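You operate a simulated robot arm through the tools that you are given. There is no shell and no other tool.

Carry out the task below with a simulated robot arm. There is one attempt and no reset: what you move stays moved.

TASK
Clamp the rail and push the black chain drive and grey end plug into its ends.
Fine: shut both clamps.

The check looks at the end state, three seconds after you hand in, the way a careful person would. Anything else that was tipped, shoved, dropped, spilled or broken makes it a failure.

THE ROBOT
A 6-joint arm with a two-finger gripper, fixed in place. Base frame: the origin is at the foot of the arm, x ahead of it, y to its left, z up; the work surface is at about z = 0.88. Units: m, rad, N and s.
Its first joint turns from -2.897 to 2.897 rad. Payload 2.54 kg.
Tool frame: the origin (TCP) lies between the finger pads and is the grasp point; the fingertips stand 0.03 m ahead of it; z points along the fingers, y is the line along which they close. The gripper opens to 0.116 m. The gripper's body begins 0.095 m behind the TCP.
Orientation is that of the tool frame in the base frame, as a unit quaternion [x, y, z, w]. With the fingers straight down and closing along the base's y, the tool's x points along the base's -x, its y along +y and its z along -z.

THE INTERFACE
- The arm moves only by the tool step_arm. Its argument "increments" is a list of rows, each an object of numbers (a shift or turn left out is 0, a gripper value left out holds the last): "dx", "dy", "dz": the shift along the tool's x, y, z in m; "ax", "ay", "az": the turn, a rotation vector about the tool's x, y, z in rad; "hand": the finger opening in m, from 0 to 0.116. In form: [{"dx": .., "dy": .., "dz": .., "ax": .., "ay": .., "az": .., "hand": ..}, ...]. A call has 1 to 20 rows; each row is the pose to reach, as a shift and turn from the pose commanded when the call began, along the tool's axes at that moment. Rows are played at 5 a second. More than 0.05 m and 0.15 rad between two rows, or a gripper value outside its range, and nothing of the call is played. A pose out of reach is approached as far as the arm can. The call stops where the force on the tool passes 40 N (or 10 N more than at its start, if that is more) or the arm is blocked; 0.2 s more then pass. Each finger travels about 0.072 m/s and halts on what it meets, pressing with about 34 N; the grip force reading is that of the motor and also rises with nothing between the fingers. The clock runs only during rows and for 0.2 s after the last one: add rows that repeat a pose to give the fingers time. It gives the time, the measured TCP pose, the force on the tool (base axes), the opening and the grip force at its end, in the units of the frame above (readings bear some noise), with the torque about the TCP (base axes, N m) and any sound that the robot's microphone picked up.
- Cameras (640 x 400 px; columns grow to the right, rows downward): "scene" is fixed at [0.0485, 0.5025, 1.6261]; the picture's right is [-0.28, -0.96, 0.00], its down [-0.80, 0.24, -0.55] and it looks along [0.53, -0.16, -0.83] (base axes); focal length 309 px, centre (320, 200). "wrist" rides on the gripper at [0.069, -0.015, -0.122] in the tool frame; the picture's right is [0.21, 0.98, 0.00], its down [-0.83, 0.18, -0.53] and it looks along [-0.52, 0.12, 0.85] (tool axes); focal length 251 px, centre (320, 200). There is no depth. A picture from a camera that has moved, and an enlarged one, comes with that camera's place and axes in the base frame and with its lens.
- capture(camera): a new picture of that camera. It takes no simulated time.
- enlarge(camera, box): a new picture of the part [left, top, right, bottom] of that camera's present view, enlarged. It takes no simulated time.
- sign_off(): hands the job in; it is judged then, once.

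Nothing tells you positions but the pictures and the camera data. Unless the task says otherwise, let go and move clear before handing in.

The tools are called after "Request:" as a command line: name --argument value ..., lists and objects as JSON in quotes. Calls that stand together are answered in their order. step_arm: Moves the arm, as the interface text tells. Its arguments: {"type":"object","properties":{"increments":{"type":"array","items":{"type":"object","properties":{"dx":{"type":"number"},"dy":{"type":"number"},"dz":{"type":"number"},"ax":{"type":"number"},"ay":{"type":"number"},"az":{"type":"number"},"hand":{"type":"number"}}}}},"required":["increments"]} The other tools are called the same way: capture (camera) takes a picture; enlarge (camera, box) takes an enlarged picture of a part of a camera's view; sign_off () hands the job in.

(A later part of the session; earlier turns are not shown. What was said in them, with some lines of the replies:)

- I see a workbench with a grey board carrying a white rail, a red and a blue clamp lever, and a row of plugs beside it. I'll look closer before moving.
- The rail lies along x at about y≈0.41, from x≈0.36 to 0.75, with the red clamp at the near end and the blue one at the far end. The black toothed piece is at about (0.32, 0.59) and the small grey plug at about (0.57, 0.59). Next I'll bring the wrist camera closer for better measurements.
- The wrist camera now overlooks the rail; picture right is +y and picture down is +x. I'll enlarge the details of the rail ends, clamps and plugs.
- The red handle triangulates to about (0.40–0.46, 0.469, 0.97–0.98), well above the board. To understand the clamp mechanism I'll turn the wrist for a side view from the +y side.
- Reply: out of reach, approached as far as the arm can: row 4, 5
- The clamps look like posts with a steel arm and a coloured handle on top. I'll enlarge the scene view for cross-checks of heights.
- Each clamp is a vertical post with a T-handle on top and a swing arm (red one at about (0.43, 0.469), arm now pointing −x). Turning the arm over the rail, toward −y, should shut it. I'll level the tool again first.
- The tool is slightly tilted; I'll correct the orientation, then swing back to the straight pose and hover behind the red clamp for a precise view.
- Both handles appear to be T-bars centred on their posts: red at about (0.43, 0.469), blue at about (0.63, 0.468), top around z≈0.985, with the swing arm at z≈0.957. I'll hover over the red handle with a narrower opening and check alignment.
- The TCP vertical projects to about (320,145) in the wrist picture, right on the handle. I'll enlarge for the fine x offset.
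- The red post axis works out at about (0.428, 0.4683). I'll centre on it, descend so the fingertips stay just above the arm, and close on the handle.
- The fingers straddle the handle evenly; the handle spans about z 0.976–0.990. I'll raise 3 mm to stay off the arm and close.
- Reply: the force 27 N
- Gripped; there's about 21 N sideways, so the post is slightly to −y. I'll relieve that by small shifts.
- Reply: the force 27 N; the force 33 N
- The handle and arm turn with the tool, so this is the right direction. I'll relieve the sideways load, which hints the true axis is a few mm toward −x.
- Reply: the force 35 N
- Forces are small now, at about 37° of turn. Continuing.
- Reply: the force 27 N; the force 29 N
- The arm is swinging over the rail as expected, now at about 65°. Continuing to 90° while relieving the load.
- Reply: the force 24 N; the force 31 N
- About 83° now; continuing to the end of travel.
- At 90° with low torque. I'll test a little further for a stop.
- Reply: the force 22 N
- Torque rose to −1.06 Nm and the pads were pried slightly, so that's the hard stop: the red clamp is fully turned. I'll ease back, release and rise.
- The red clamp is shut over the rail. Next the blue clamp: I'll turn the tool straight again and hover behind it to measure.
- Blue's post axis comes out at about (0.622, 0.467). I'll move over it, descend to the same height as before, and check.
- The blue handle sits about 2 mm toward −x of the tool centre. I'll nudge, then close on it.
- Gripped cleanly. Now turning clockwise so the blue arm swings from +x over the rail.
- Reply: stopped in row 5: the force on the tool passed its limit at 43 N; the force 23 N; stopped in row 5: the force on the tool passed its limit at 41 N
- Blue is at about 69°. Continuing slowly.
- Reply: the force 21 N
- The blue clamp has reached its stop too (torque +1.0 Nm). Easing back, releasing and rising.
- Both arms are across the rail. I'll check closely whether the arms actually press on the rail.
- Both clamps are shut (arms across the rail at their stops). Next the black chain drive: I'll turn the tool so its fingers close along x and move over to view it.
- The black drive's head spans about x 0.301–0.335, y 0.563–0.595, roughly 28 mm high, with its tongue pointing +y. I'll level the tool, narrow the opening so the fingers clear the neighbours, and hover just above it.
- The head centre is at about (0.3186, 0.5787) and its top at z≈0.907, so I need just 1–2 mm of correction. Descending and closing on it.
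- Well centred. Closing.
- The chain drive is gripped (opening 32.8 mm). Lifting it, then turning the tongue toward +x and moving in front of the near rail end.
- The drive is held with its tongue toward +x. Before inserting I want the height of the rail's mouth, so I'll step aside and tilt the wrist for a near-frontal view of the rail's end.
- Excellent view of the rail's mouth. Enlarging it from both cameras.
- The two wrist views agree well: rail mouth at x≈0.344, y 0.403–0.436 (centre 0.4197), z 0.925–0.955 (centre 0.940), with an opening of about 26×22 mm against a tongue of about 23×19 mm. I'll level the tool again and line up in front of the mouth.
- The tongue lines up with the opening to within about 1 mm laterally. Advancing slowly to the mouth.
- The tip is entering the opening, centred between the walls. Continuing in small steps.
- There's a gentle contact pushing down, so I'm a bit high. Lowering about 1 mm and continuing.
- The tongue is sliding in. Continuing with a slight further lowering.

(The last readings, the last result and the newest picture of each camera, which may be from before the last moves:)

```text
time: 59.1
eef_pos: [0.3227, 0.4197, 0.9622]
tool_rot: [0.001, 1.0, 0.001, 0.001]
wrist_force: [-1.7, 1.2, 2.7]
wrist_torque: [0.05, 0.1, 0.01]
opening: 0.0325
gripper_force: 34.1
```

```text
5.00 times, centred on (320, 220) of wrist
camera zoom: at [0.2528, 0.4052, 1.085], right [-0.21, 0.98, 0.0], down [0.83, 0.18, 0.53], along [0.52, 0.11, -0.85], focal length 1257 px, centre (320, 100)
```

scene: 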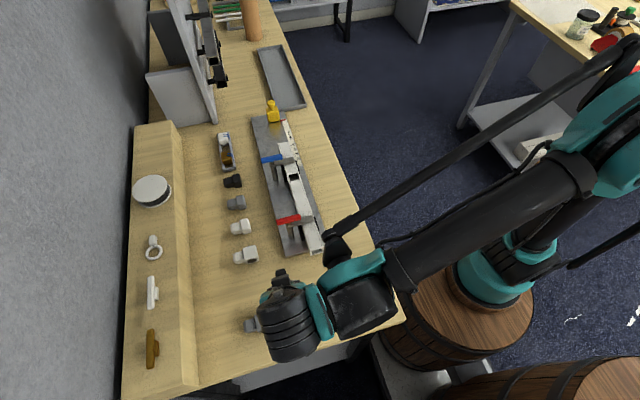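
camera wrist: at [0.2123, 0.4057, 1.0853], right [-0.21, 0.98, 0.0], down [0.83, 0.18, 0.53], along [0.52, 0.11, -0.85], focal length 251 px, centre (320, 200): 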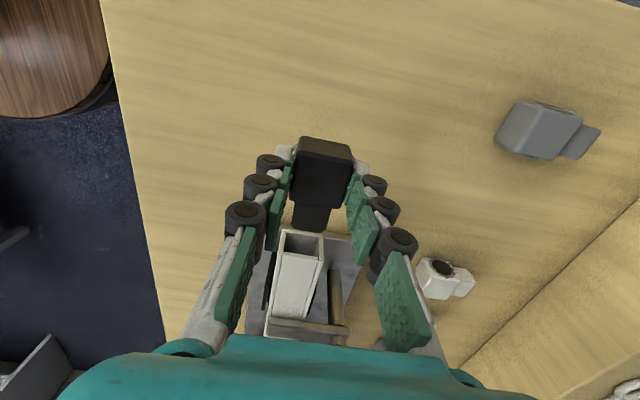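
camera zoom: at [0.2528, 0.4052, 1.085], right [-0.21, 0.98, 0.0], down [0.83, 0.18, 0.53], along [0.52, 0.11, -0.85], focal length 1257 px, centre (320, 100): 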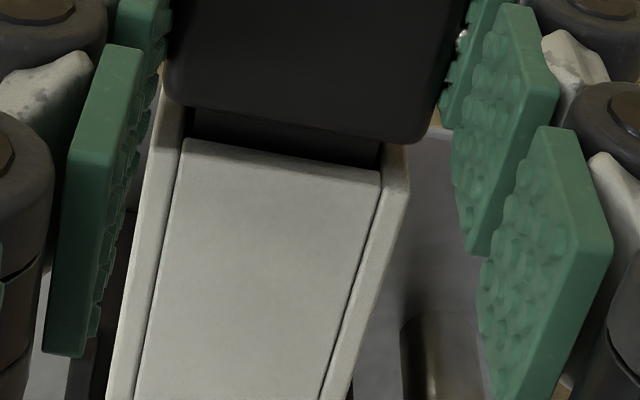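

Nearly home with almost no load. Pushing the last few millimetres until the head meets the rail end.

Request:
step_arm --increments '[{"dx": -0.002}, {"dx": -0.004}, {"dx": -0.006}, {"dx": -0.008}]'

Request:
enlarge --camera "wrist" --box '[256, 180, 384, 260]'

```text
time: 60.1
eef_pos: [0.3287, 0.4197, 0.9632]
tool_rot: [0.0, 1.0, 0.0, -0.001]
wrist_force: [-18.1, 4.6, -0.7]
wrist_torque: [0.13, 0.29, 0.05]
opening: 0.0325
gripper_force: 34.4
```

```text
5.00 times, centred on (320, 220) of wrist
camera zoom: at [0.259, 0.4044, 1.0849], right [-0.21, 0.98, 0.0], down [0.83, 0.18, 0.53], along [0.52, 0.12, -0.85], focal length 1257 px, centre (320, 100)
```

zoom: 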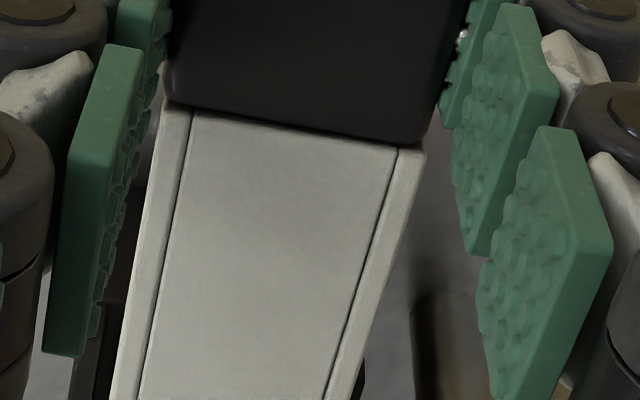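

Resistance of 18 N now, and the head looks flush. I'll press a little more to be sure it seats.

Request:
step_arm --increments '[{"dx": -0.001}, {"dx": -0.002}, {"dx": -0.003}, {"dx": -0.004}]'

Request:
enlarge --camera "wrist" --box '[256, 180, 384, 260]'

```text
time: 61.1
eef_pos: [0.3341, 0.4196, 0.9652]
tool_rot: [0.0, 1.0, 0.0, 0.001]
wrist_force: [-30.8, 0.8, -8.3]
wrist_torque: [0.0, 0.86, 0.05]
opening: 0.0327
gripper_force: 34.4
```

```text
5.00 times, centred on (320, 220) of wrist
camera zoom: at [0.2633, 0.4044, 1.0856], right [-0.21, 0.98, 0.0], down [0.83, 0.18, 0.53], along [0.52, 0.11, -0.85], focal length 1257 px, centre (320, 100)
```

zoom: 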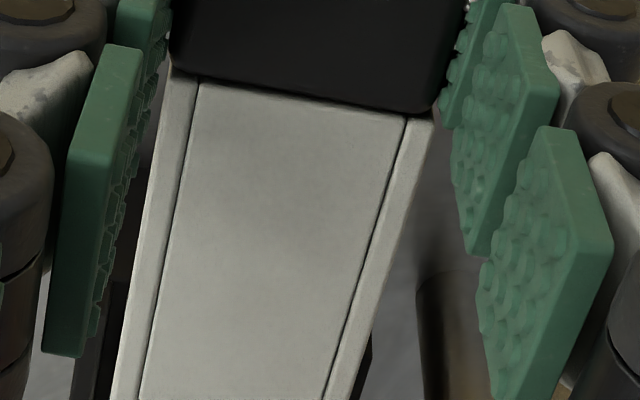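

The head stopped against the rail end and the fingers slid on it, so the drive is fully seated (head front at x≈0.344, the rail's mouth). Releasing and lifting clear to check.

Request:
step_arm --increments '[{"hand": 0.06}, {"hand": 0.06}, {"hand": 0.06, "dz": -0.01}, {"dz": -0.04}, {"dz": -0.08}, {"dz": -0.12}]'

Request:
capture --camera "wrist"

```text
time: 62.5
eef_pos: [0.3359, 0.4194, 1.0848]
tool_rot: [0.001, 1.0, 0.0, 0.0]
wrist_force: [-0.4, 0.1, 0.2]
wrist_torque: [-0.03, 0.03, 0.01]
opening: 0.0599
gripper_force: 0.2
```

```text
taken
camera wrist: at [0.2653, 0.4044, 1.2075], right [-0.21, 0.98, 0.0], down [0.83, 0.18, 0.53], along [0.52, 0.11, -0.85], focal length 251 px, centre (320, 200)
```

wrist: 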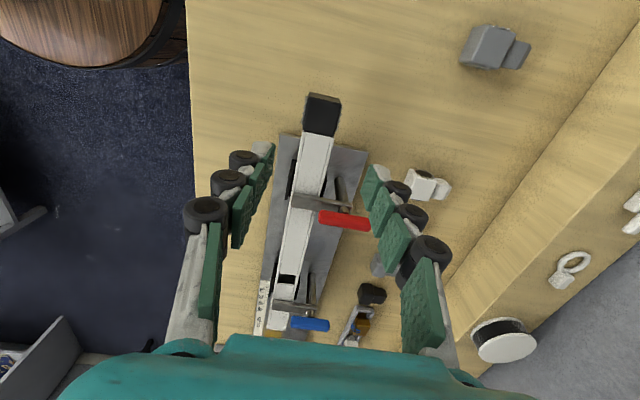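

Request:
enlarge --camera "wrist" --box '[288, 80, 368, 150]'

Request:
enlarge --camera "wrist" --box '[250, 170, 378, 250]'

Request:
enlarge --camera "wrist" --box '[240, 260, 368, 340]'

```text
5.71 times, centred on (328, 115) of wrist
camera zoom: at [0.2653, 0.4044, 1.2075], right [-0.21, 0.98, 0.0], down [0.83, 0.18, 0.53], along [0.52, 0.11, -0.85], focal length 1437 px, centre (274, 686)
```

zoom: 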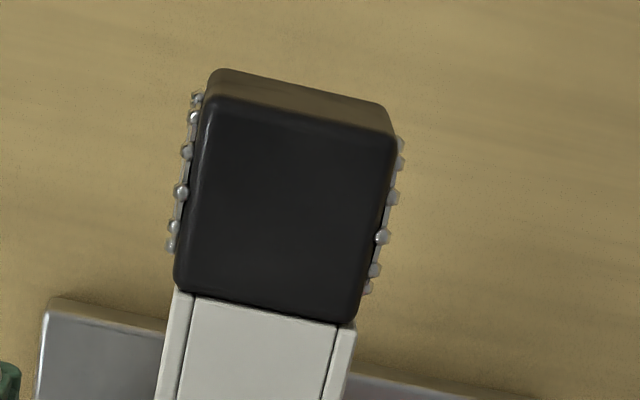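

```text
5.00 times, centred on (314, 210) of wrist
camera zoom: at [0.2653, 0.4044, 1.2075], right [-0.21, 0.98, 0.0], down [0.83, 0.18, 0.53], along [0.52, 0.11, -0.85], focal length 1257 px, centre (350, 150)
```

zoom: 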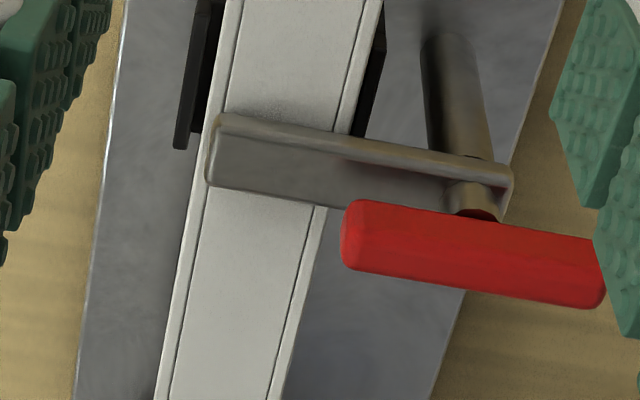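

```text
5.00 times, centred on (304, 300) of wrist
camera zoom: at [0.2653, 0.4044, 1.2075], right [-0.21, 0.98, 0.0], down [0.83, 0.18, 0.53], along [0.52, 0.11, -0.85], focal length 1257 px, centre (400, -300)
```

zoom: 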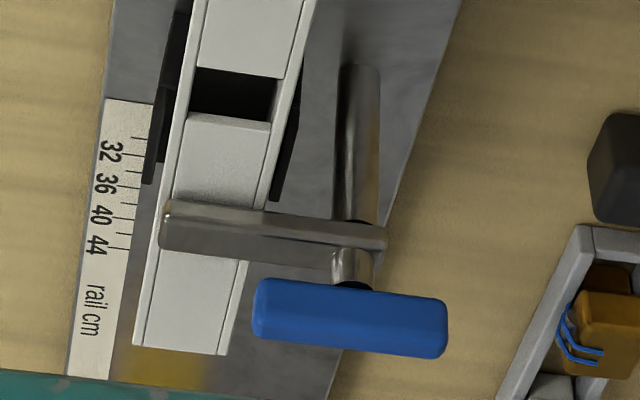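

The chain drive sits flush in the near end. Now the small grey end plug (no chain) at about (0.5665, 0.578); I'll move over with the fingers closing along x.

Request:
step_arm --increments '[{"az": 0.1428, "dx": -0.021, "dy": 0.0144}, {"az": 0.2856, "dx": -0.042, "dy": 0.0288}, {"az": 0.4284, "dx": -0.063, "dy": 0.0432}, {"az": 0.5712, "dx": -0.084, "dy": 0.0576}, {"az": 0.714, "dx": -0.105, "dy": 0.072}, {"az": 0.8568, "dx": -0.126, "dy": 0.0865}, {"az": 0.9996, "dx": -0.147, "dy": 0.1009}, {"az": 1.1424, "dx": -0.168, "dy": 0.1153}, {"az": 1.2852, "dx": -0.189, "dy": 0.1297}, {"az": 1.428, "dx": -0.21, "dy": 0.1441}, {"az": 1.5708, "dx": -0.231, "dy": 0.1585}, {"az": 1.5708, "dx": -0.231, "dy": 0.1585, "dz": 0.04}, {"az": 1.5708, "dx": -0.231, "dy": 0.1585, "dz": 0.085}]'

Request:
capture --camera "wrist"

Request:
capture --camera "scene"

```text
time: 65.3
eef_pos: [0.5651, 0.5773, 0.9974]
tool_rot: [0.708, 0.707, 0.0, 0.0]
wrist_force: [-0.2, 0.7, -0.4]
wrist_torque: [0.02, 0.02, 0.0]
opening: 0.0598
gripper_force: 0.1
```

```text
taken
camera wrist: at [0.5491, 0.6472, 1.1202], right [0.98, 0.21, 0.0], down [0.18, -0.83, 0.53], along [0.11, -0.52, -0.85], focal length 251 px, centre (320, 200)
```

wrist: 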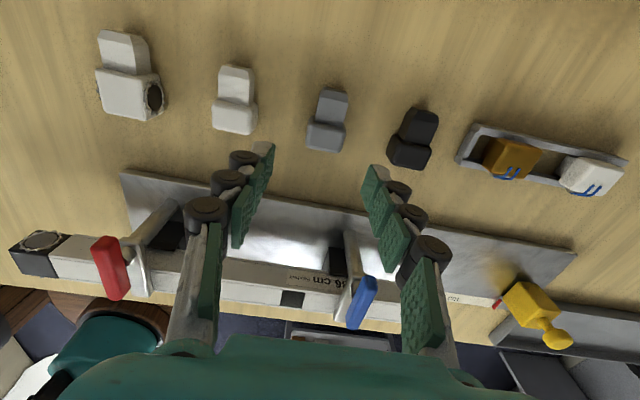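

```text
taken
```

scene: 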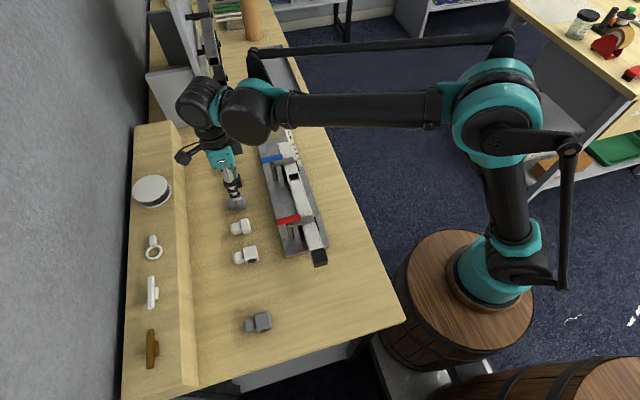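

Request:
enlarge --camera "wrist" --box '[280, 75, 376, 165]'

Request:
enlarge --camera "wrist" --box '[200, 230, 500, 330]'

```text
4.44 times, centred on (328, 120) of wrist
camera zoom: at [0.5491, 0.6472, 1.1202], right [0.98, 0.21, 0.0], down [0.18, -0.83, 0.53], along [0.11, -0.52, -0.85], focal length 1118 px, centre (284, 556)
```

zoom: 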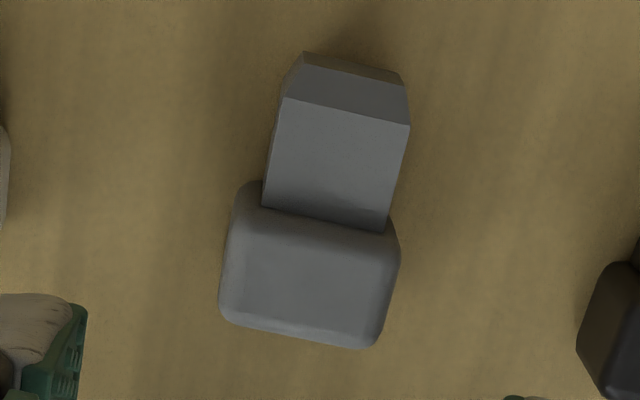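

```text
2.13 times, centred on (350, 280) of wrist
camera zoom: at [0.5491, 0.6472, 1.1202], right [0.98, 0.21, 0.0], down [0.18, -0.83, 0.53], along [0.11, -0.52, -0.85], focal length 536 px, centre (256, 29)
```

zoom: 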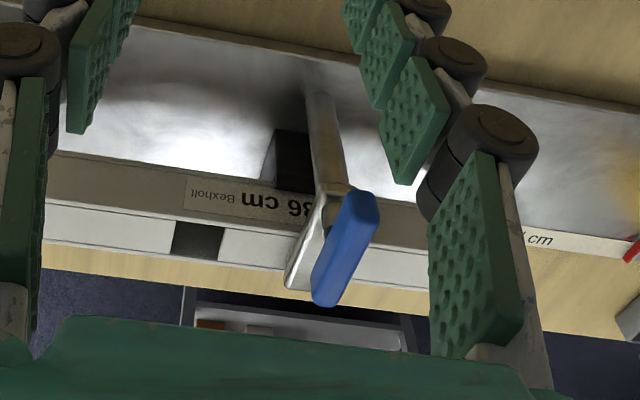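

The grey plug's head spans x 0.554–0.5855, y 0.568–0.588. I'll grip it 4 mm behind its centre so the fingers clear the rail end later. Descending.

Request:
step_arm --increments '[{"dx": -0.0038, "dy": 0.005, "dz": 0.02}, {"dx": -0.0038, "dy": 0.005, "dz": 0.045}, {"dx": -0.0038, "dy": 0.005, "dz": 0.07}, {"dx": -0.0038, "dy": 0.005, "dz": 0.081}, {"dx": -0.0038, "dy": 0.005, "dz": 0.081}]'

Request:
capture --camera "wrist"

Request:
enlarge --camera "wrist" --box '[256, 110, 384, 230]'

```text
time: 66.5
eef_pos: [0.5707, 0.5744, 0.9168]
tool_rot: [0.707, 0.707, 0.0, 0.0]
wrist_force: [-0.4, 0.0, 0.0]
wrist_torque: [-0.02, -0.01, -0.04]
opening: 0.0597
gripper_force: 0.0
```

```text
taken
camera wrist: at [0.5549, 0.6429, 1.0387], right [0.98, 0.21, 0.0], down [0.18, -0.83, 0.53], along [0.11, -0.52, -0.85], focal length 251 px, centre (320, 200)
```

wrist: 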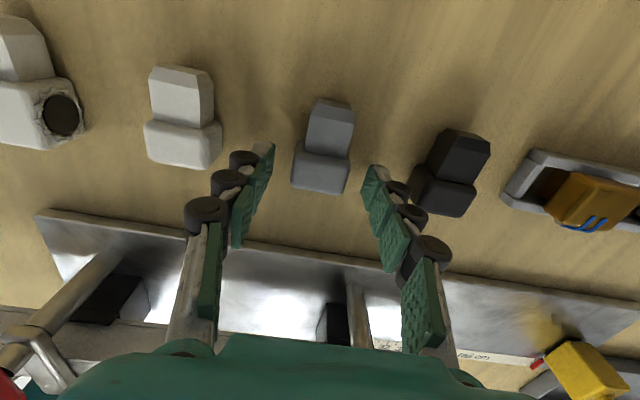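

```text
3.33 times, centred on (320, 170) of wrist
camera zoom: at [0.5549, 0.6429, 1.0387], right [0.98, 0.21, 0.0], down [0.18, -0.83, 0.53], along [0.11, -0.52, -0.85], focal length 838 px, centre (320, 300)
```

zoom: 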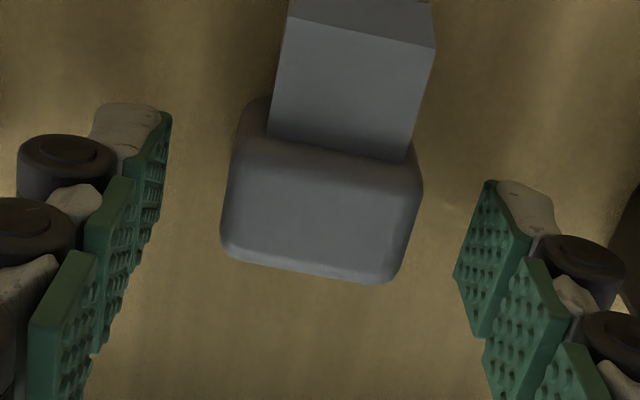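

Request:
step_arm --increments '[{"hand": 0.02}, {"hand": 0.0}, {"hand": 0.0}, {"hand": 0.0}, {"hand": 0.0}]'

Request:
enlarge --camera "wrist" --box '[256, 90, 384, 210]'

```text
time: 67.7
eef_pos: [0.5719, 0.5735, 0.9183]
tool_rot: [0.708, 0.707, 0.0, -0.001]
wrist_force: [0.6, -0.1, 0.2]
wrist_torque: [0.0, -0.01, -0.01]
opening: 0.0325
gripper_force: 34.0
```

```text
3.33 times, centred on (320, 150) of wrist
camera zoom: at [0.5549, 0.6429, 1.0389], right [0.98, 0.21, 0.0], down [0.18, -0.83, 0.53], along [0.11, -0.52, -0.85], focal length 838 px, centre (320, 367)
```

zoom: 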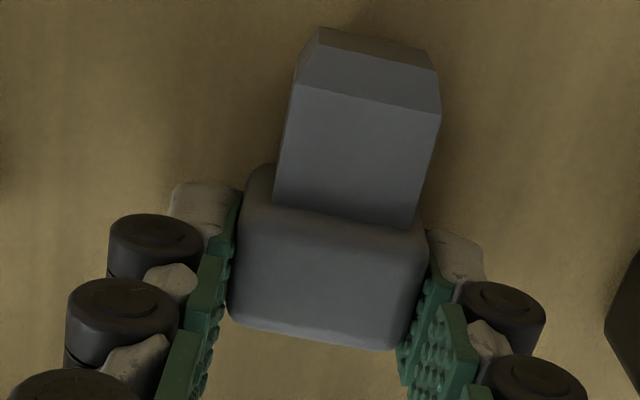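

The grey plug is gripped. Lifting, turning its tongue toward −x, and moving past the far rail end.

Request:
step_arm --increments '[{"dz": -0.005}, {"dz": -0.03}, {"dz": -0.07}, {"dz": -0.11}, {"dz": -0.15}]'

Request:
step_arm --increments '[{"az": -0.1428, "dx": -0.014, "dy": 0.0182}, {"az": -0.2856, "dx": -0.028, "dy": 0.0364}, {"az": -0.4284, "dx": -0.042, "dy": 0.0545}, {"az": -0.5712, "dx": -0.056, "dy": 0.0727}, {"az": -0.714, "dx": -0.07, "dy": 0.0909}, {"az": -0.8568, "dx": -0.084, "dy": 0.1091}, {"az": -0.9996, "dx": -0.098, "dy": 0.1273}, {"az": -1.1424, "dx": -0.112, "dy": 0.1455}, {"az": -1.2852, "dx": -0.126, "dy": 0.1636}, {"az": -1.428, "dx": -0.14, "dy": 0.1818}, {"az": -1.5708, "dx": -0.154, "dy": 0.2}]'

Request:
capture --camera "wrist"

Request:
capture --camera "scene"

```text
time: 68.9
eef_pos: [0.57, 0.5746, 1.0664]
tool_rot: [0.708, 0.706, -0.001, 0.0]
wrist_force: [-0.5, 0.3, -0.4]
wrist_torque: [-0.01, -0.01, -0.02]
opening: 0.0327
gripper_force: 33.9
```

```text
time: 71.3
eef_pos: [0.7695, 0.4188, 1.0683]
tool_rot: [-0.002, 1.0, 0.0, 0.0]
wrist_force: [-0.6, -0.5, 0.1]
wrist_torque: [-0.04, -0.05, 0.01]
opening: 0.0327
gripper_force: 33.7
```

```text
taken
camera wrist: at [0.6997, 0.4036, 1.1895], right [-0.22, 0.98, 0.0], down [0.83, 0.18, 0.53], along [0.52, 0.12, -0.85], focal length 251 px, centre (320, 200)
```

wrist: 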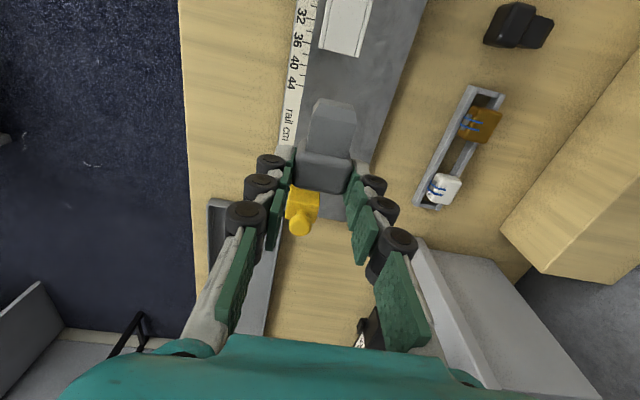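

```text
taken
```

scene: 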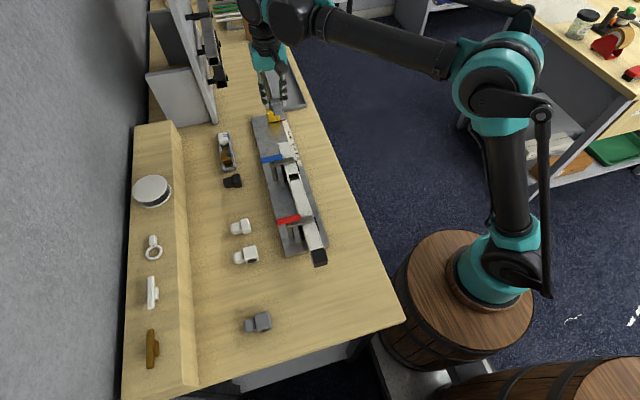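

Request:
enlarge --camera "wrist" --box '[272, 0, 400, 80]'

Request:
enlarge --camera "wrist" --box '[256, 85, 384, 245]'

```text
5.00 times, centred on (336, 40) of wrist
camera zoom: at [0.6997, 0.4036, 1.1895], right [-0.22, 0.98, 0.0], down [0.83, 0.18, 0.53], along [0.52, 0.12, -0.85], focal length 1257 px, centre (240, 1000)
```

zoom: 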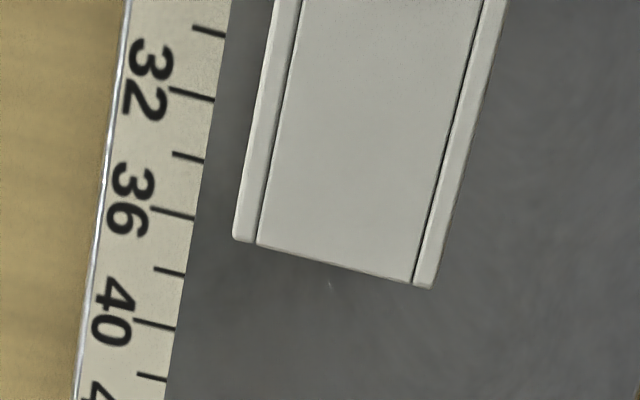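

```text
2.50 times, centred on (320, 165) of wrist
camera zoom: at [0.6997, 0.4036, 1.1895], right [-0.22, 0.98, 0.0], down [0.83, 0.18, 0.53], along [0.52, 0.12, -0.85], focal length 629 px, centre (320, 288)
```

zoom: 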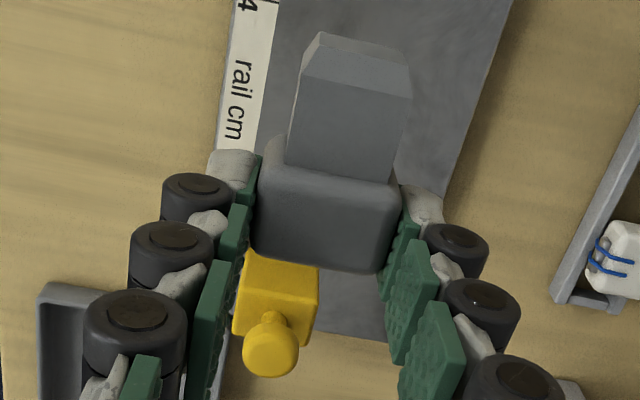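

The far end is at x≈0.704, y 0.4035–0.4366 (so the rail is 36 cm, matching its label). I'll lower the plug to the same height that worked at the near end, 1.5 cm short of the mouth.

Request:
step_arm --increments '[{"az": 0.004, "dx": 0.003, "dy": 0.0006, "dz": 0.03}, {"az": 0.004, "dx": 0.0067, "dy": 0.0006, "dz": 0.065}, {"az": 0.004, "dx": 0.0067, "dy": 0.0006, "dz": 0.09}, {"az": 0.004, "dx": 0.0067, "dy": 0.0006, "dz": 0.1045}, {"az": 0.004, "dx": 0.0067, "dy": 0.0006, "dz": 0.1045}]'

Request:
capture --camera "wrist"

Request:
enlarge --camera "wrist" --box '[256, 50, 384, 170]'

Request:
enlarge --camera "scene" --box '[240, 90, 336, 150]'

```text
time: 72.5
eef_pos: [0.7639, 0.4204, 0.9634]
tool_rot: [0.003, 1.0, 0.001, 0.0]
wrist_force: [0.3, 0.2, -0.6]
wrist_torque: [-0.01, -0.01, -0.01]
opening: 0.0325
gripper_force: 33.8
```

```text
taken
camera wrist: at [0.6937, 0.4053, 1.0848], right [-0.21, 0.98, 0.0], down [0.83, 0.18, 0.53], along [0.52, 0.11, -0.85], focal length 251 px, centre (320, 200)
```

wrist: 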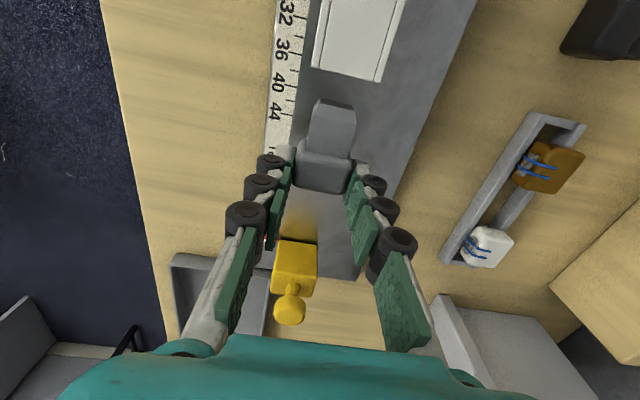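

```text
3.33 times, centred on (320, 110) of wrist
camera zoom: at [0.6937, 0.4053, 1.0848], right [-0.21, 0.98, 0.0], down [0.83, 0.18, 0.53], along [0.52, 0.11, -0.85], focal length 838 px, centre (320, 500)
```

zoom: 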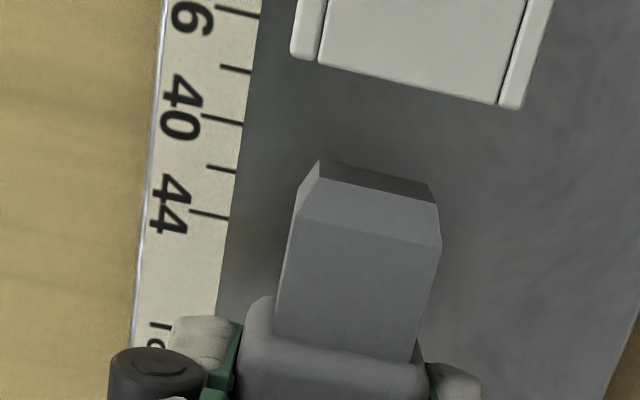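

```text
6.67 times, centred on (288, 120) of scene
camera zoom: at [0.0485, 0.5025, 1.6261], right [-0.28, -0.96, 0.0], down [-0.8, 0.24, -0.55], along [0.53, -0.16, -0.83], focal length 2059 px, centre (533, 733)
```

zoom: 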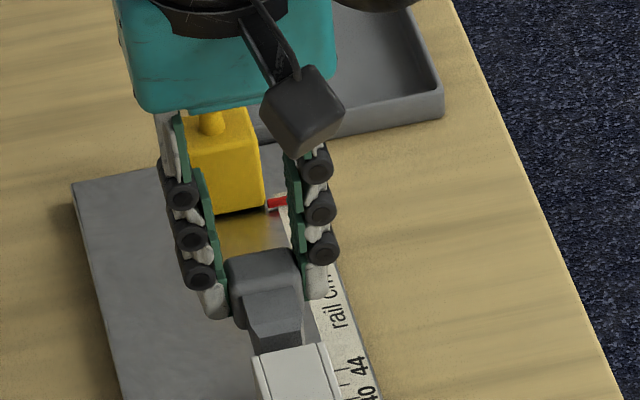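

Aligned within about 0.5 mm. Advancing toward the far mouth.

Request:
step_arm --increments '[{"dx": 0.005, "dy": -0.0004}, {"dx": 0.01, "dy": -0.0004}, {"dx": 0.015, "dy": -0.0004}]'

Request:
enlarge --camera "wrist" --box '[256, 50, 384, 170]'

Request:
enlarge --camera "scene" --box '[252, 115, 316, 155]'

```text
time: 73.3
eef_pos: [0.7486, 0.4193, 0.9629]
tool_rot: [0.003, 1.0, -0.001, 0.001]
wrist_force: [-0.7, 0.4, 0.1]
wrist_torque: [-0.04, 0.05, -0.01]
opening: 0.0326
gripper_force: 34.1
```

```text
3.33 times, centred on (320, 110) of wrist
camera zoom: at [0.678, 0.405, 1.0847], right [-0.21, 0.98, 0.0], down [0.83, 0.18, 0.53], along [0.52, 0.11, -0.85], focal length 838 px, centre (320, 500)
```

zoom: 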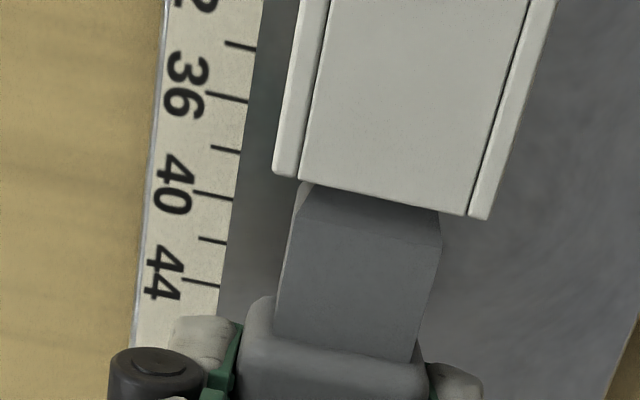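

```text
10.00 times, centred on (284, 135) of scene
camera zoom: at [0.0485, 0.5025, 1.6261], right [-0.28, -0.96, 0.0], down [-0.8, 0.24, -0.55], along [0.53, -0.16, -0.83], focal length 3088 px, centre (680, 850)
```

zoom: 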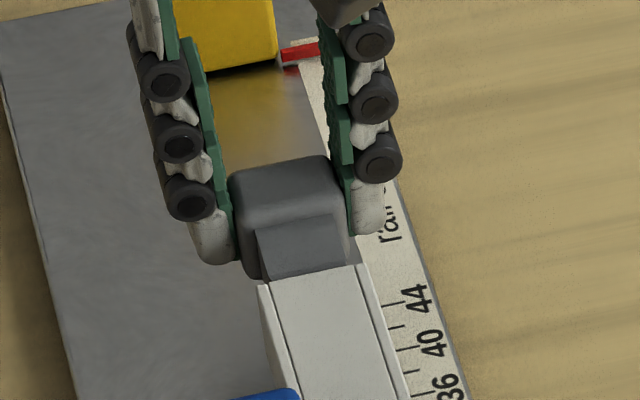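

Still well centred (within 1 mm). Entering the mouth in small steps.

Request:
step_arm --increments '[{"dx": 0.003, "dy": 0.0006}, {"dx": 0.006, "dy": 0.0006}, {"dx": 0.009, "dy": 0.0006}]'

Request:
enlarge --camera "wrist" --box '[256, 70, 384, 190]'

```text
time: 74.1
eef_pos: [0.7407, 0.4207, 0.9622]
tool_rot: [0.004, 1.0, 0.001, 0.0]
wrist_force: [-0.7, 0.3, -0.2]
wrist_torque: [0.02, 0.01, -0.01]
opening: 0.0327
gripper_force: 34.0
```

```text
3.33 times, centred on (320, 130) of wrist
camera zoom: at [0.6694, 0.4062, 1.0845], right [-0.21, 0.98, 0.0], down [0.83, 0.18, 0.53], along [0.52, 0.11, -0.85], focal length 838 px, centre (320, 433)
```

zoom: 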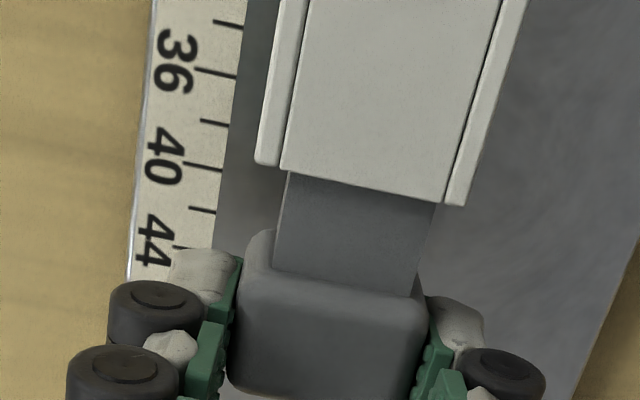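

Entering with no load. Continuing.

Request:
step_arm --increments '[{"dx": 0.003, "az": -0.004}, {"dx": 0.006, "az": -0.006}, {"dx": 0.009, "az": -0.006}]'

Request:
enlarge --camera "wrist" --box '[256, 70, 384, 190]'

```text
time: 74.9
eef_pos: [0.7307, 0.4195, 0.9633]
tool_rot: [-0.001, 1.0, 0.0, 0.0]
wrist_force: [0.2, 1.1, 0.1]
wrist_torque: [0.03, 0.0, 0.0]
opening: 0.0323
gripper_force: 33.8
```

```text
3.33 times, centred on (320, 130) of wrist
camera zoom: at [0.6603, 0.4055, 1.0844], right [-0.21, 0.98, 0.0], down [0.83, 0.18, 0.53], along [0.52, 0.12, -0.85], focal length 838 px, centre (320, 433)
```

zoom: 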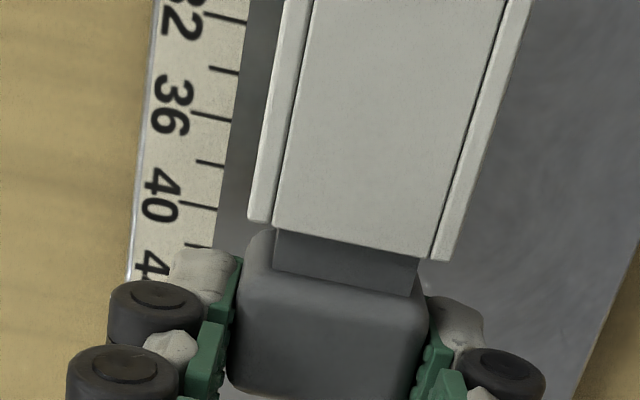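

Sliding in freely, about 11 mm left. Continuing to seat it.

Request:
step_arm --increments '[{"dx": 0.003}, {"dx": 0.006}, {"dx": 0.009}, {"dx": 0.011}]'

Request:
enlarge --camera "wrist" --box '[256, 90, 384, 210]'

```text
time: 75.9
eef_pos: [0.7223, 0.421, 0.9621]
tool_rot: [0.002, 1.0, 0.001, 0.002]
wrist_force: [29.3, 4.8, 8.7]
wrist_torque: [0.13, -0.39, -0.04]
opening: 0.0324
gripper_force: 33.8
```

```text
3.33 times, centred on (320, 150) of wrist
camera zoom: at [0.6511, 0.4054, 1.0842], right [-0.21, 0.98, 0.0], down [0.82, 0.18, 0.54], along [0.52, 0.12, -0.84], focal length 838 px, centre (320, 367)
```

zoom: 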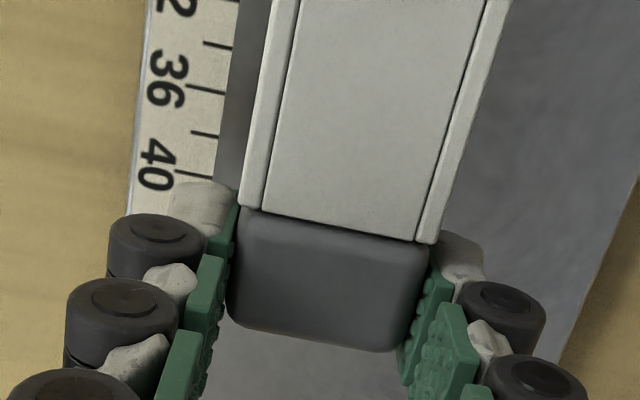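

29 N of resistance and the head looks flush. One more small press to be sure.

Request:
step_arm --increments '[{"dx": 0.001}, {"dx": 0.002}, {"dx": 0.002}]'

Request:
enlarge --camera "wrist" --box '[256, 90, 384, 210]'

Request:
enlarge --camera "scene" --box '[252, 115, 316, 155]'

```text
time: 76.7
eef_pos: [0.7173, 0.4204, 0.9628]
tool_rot: [0.0, 1.0, 0.001, -0.001]
wrist_force: [32.5, -2.9, -1.4]
wrist_torque: [-0.04, -0.9, 0.03]
opening: 0.0324
gripper_force: 33.9
```

```text
3.33 times, centred on (320, 150) of wrist
camera zoom: at [0.648, 0.4056, 1.0841], right [-0.21, 0.98, 0.0], down [0.83, 0.18, 0.53], along [0.52, 0.11, -0.85], focal length 838 px, centre (320, 367)
```

zoom: 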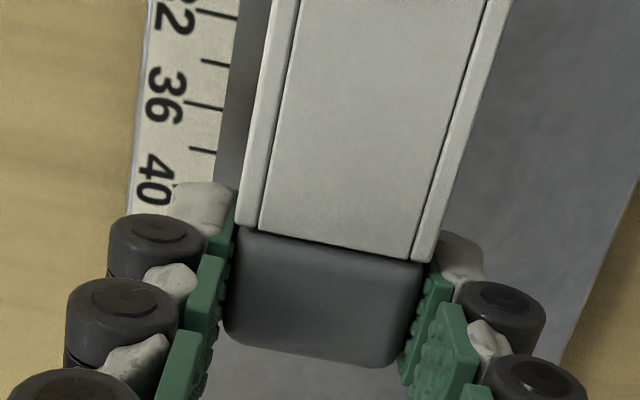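

```text
10.00 times, centred on (284, 135) of scene
camera zoom: at [0.0485, 0.5025, 1.6261], right [-0.28, -0.96, 0.0], down [-0.8, 0.24, -0.55], along [0.53, -0.16, -0.83], focal length 3088 px, centre (680, 850)
```

zoom: 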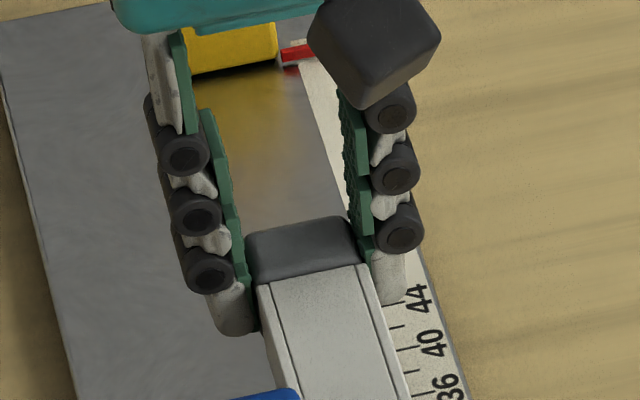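

The plug is fully seated. Releasing and rising clear.

Request:
step_arm --increments '[{"hand": 0.056}, {"hand": 0.056}, {"hand": 0.056}, {"dz": -0.02}, {"dz": -0.06}, {"dz": -0.1}, {"dz": -0.14}]'

Request:
capture --camera "wrist"

Request:
capture --camera "scene"

```text
time: 78.3
eef_pos: [0.7179, 0.4237, 1.1041]
tool_rot: [0.0, 1.0, 0.0, 0.0]
wrist_force: [0.6, -0.2, -0.4]
wrist_torque: [-0.03, 0.01, 0.02]
opening: 0.0562
gripper_force: 0.0
```

```text
taken
camera wrist: at [0.6479, 0.4075, 1.2249], right [-0.21, 0.98, 0.0], down [0.83, 0.18, 0.53], along [0.52, 0.12, -0.85], focal length 251 px, centre (320, 200)
```

wrist: 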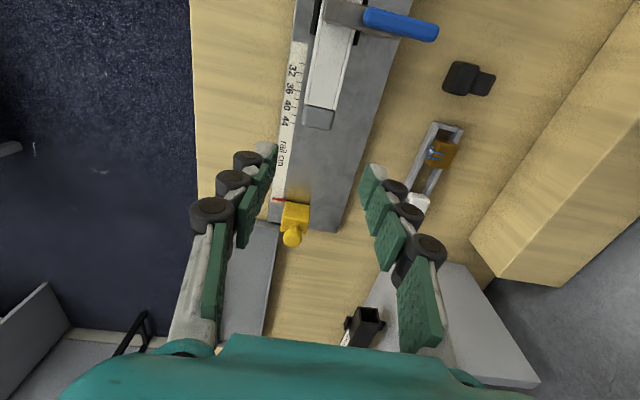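

```text
taken
```

scene: 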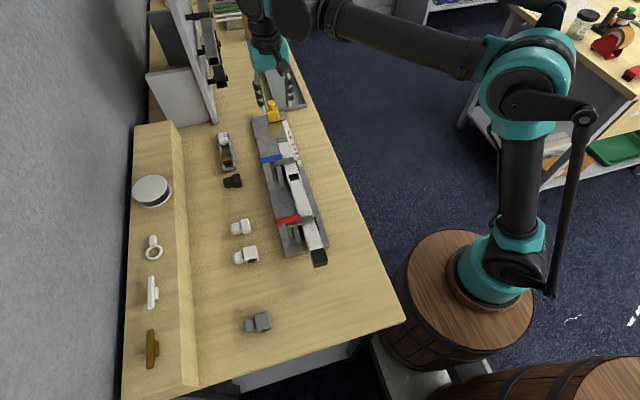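

Request:
enlarge --camera "scene" --box '[252, 110, 332, 160]'

Request:
enlarge --camera "scene" --box '[264, 205, 360, 275]'

Request:
enlarge --camera "wrist" --box '[270, 0, 398, 140]'

Request:
enlarge --camera "scene" --box '[246, 140, 342, 200]'

```text
8.00 times, centred on (292, 135) of scene
camera zoom: at [0.0485, 0.5025, 1.6261], right [-0.28, -0.96, 0.0], down [-0.8, 0.24, -0.55], along [0.53, -0.16, -0.83], focal length 2471 px, centre (544, 720)
```

zoom: 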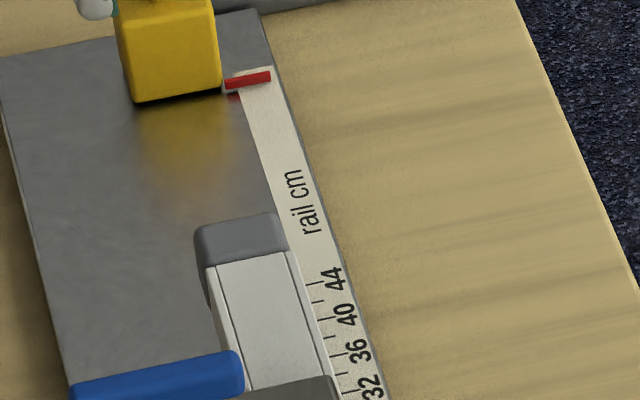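

```text
5.71 times, centred on (312, 240) of scene
camera zoom: at [0.0485, 0.5025, 1.6261], right [-0.28, -0.96, 0.0], down [-0.8, 0.24, -0.55], along [0.53, -0.16, -0.83], focal length 1765 px, centre (366, -29)
```

zoom: 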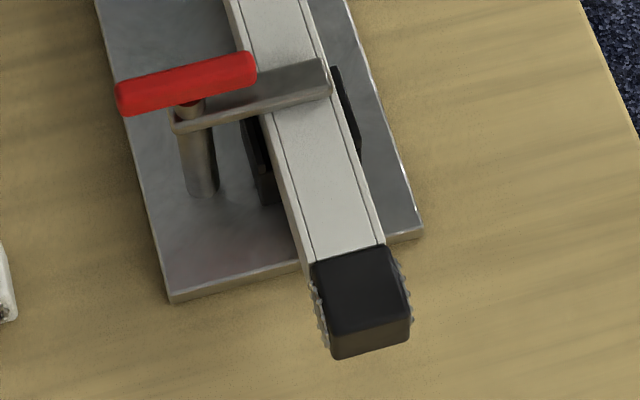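

```text
2.86 times, centred on (334, 70) of wrist
camera zoom: at [0.6479, 0.4075, 1.2249], right [-0.21, 0.98, 0.0], down [0.83, 0.18, 0.53], along [0.52, 0.12, -0.85], focal length 718 px, centre (280, 571)
```

zoom: 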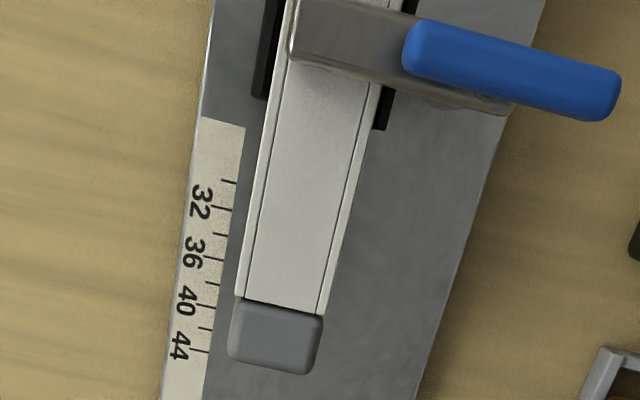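

```text
6.67 times, centred on (294, 170) of scene
camera zoom: at [0.0485, 0.5025, 1.6261], right [-0.28, -0.96, 0.0], down [-0.8, 0.24, -0.55], along [0.53, -0.16, -0.83], focal length 2059 px, centre (493, 400)
```

zoom: 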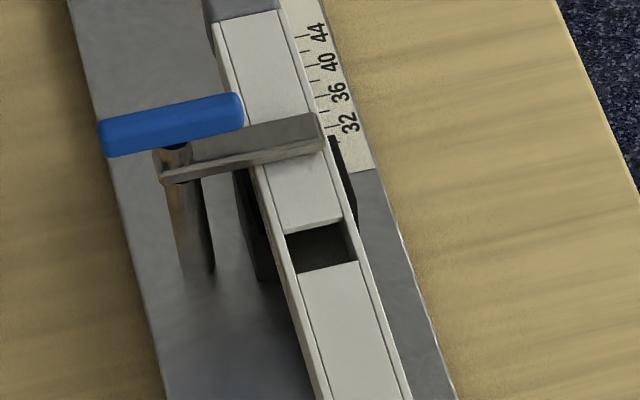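

Both plugs are flush, both clamp arms lie across the rail, and the other parts look untouched. I'll retract the arm toward its starting position and do a last check.

Request:
step_arm --increments '[{"dz": -0.04}, {"dz": -0.08}, {"dz": -0.12, "dx": 0.02}, {"dz": -0.15, "dx": 0.05}, {"dz": -0.17, "dx": 0.09, "dy": -0.01}, {"dz": -0.17, "dx": 0.13, "dy": -0.02}, {"dz": -0.17, "dx": 0.17, "dy": -0.03}, {"dz": -0.17, "dx": 0.21, "dy": -0.04}, {"dz": -0.17, "dx": 0.25, "dy": -0.05}, {"dz": -0.17, "dx": 0.29, "dy": -0.06}, {"dz": -0.17, "dx": 0.33, "dy": -0.07}, {"dz": -0.17, "dx": 0.37, "dy": -0.08}]'

Request:
capture --camera "scene"

Request:
capture --camera "wrist"

```text
time: 80.9
eef_pos: [0.347, 0.3404, 1.2707]
tool_rot: [0.0, 1.0, -0.001, -0.001]
wrist_force: [0.3, 0.9, 0.8]
wrist_torque: [-0.02, 0.04, 0.0]
opening: 0.0558
gripper_force: 0.1
```

```text
taken
```

scene: 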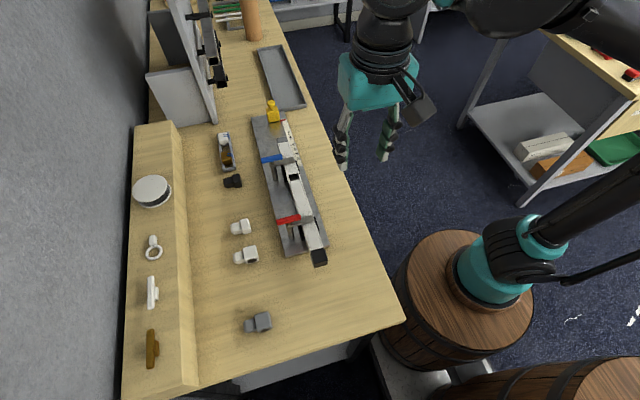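

```text
taken
camera wrist: at [0.2765, 0.3264, 1.3924], right [-0.21, 0.98, 0.0], down [0.83, 0.18, 0.53], along [0.52, 0.11, -0.85], focal length 251 px, centre (320, 200)
```

wrist: 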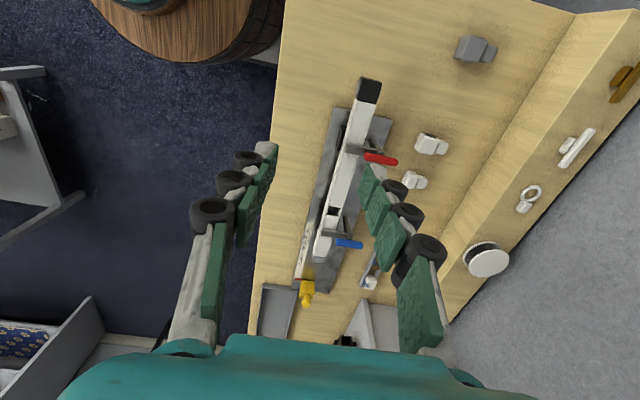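

Request:
enlarge --camera "scene" --box '[252, 115, 332, 185]'

Request:
enlarge --camera "wrist" --box '[310, 70, 420, 270]'

Request:
enlarge --camera "scene" --box '[294, 225, 342, 270]'

```text
5.71 times, centred on (292, 150) of scene
camera zoom: at [0.0485, 0.5025, 1.6261], right [-0.28, -0.96, 0.0], down [-0.8, 0.24, -0.55], along [0.53, -0.16, -0.83], focal length 1765 px, centre (480, 486)
```

zoom: 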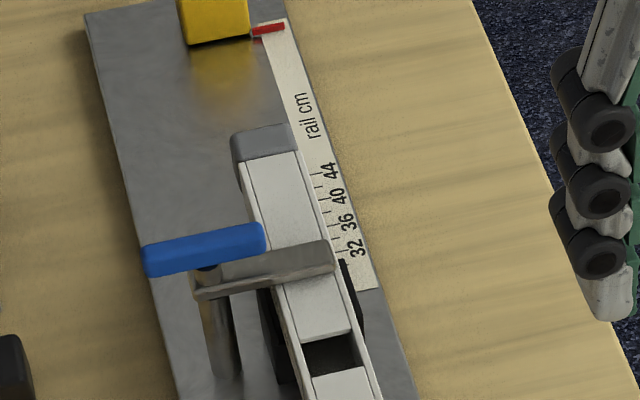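

```text
2.00 times, centred on (365, 170) of wrist
camera zoom: at [0.2765, 0.3264, 1.3924], right [-0.21, 0.98, 0.0], down [0.83, 0.18, 0.53], along [0.52, 0.11, -0.85], focal length 503 px, centre (230, 260)
```

zoom: 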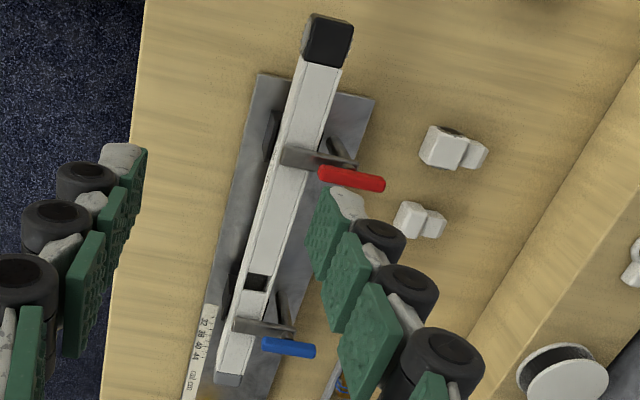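

```text
8.89 times, centred on (318, 248) of scene
camera zoom: at [0.0485, 0.5025, 1.6261], right [-0.28, -0.96, 0.0], down [-0.8, 0.24, -0.55], along [0.53, -0.16, -0.83], focal length 2745 px, centre (338, -222)
```

zoom: 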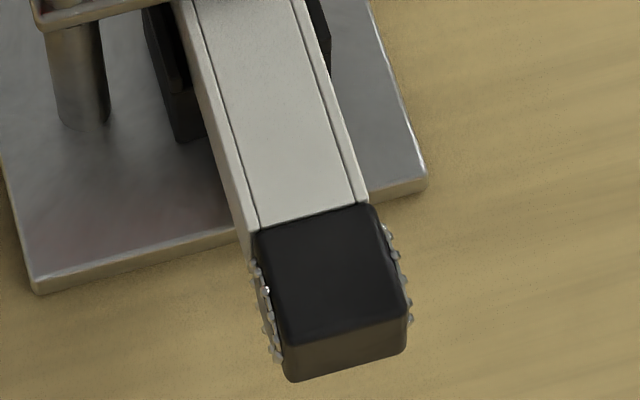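

Both clamps are shut across the rail. The black chain drive sits flush in the near end and the grey end plug in the far end. The gripper is clear and the other parts look undisturbed, so I'm handing in.

Request:
sign_off

```text
The job is handed in.
```

The rail is clamped and both pieces are pushed fully into its ends. I've handed the job in and don't have the check result yet.

- **Clamps:** The red and blue clamps are both turned to their stops, with their arms lying across the rail.
- **Black chain drive:** It sits flush in the rail end nearest the robot.
- **Grey end plug:** It sits flush in the far end, by the yellow stop.

While pressing each piece home, the fingers slid slightly on its head once it met the rail. In the pictures afterwards, the rail had not visibly moved.

I left the yellow stop where it was, since the task didn't mention it. The other parts on the bench look undisturbed, and the arm is back near its starting position with the gripper empty.
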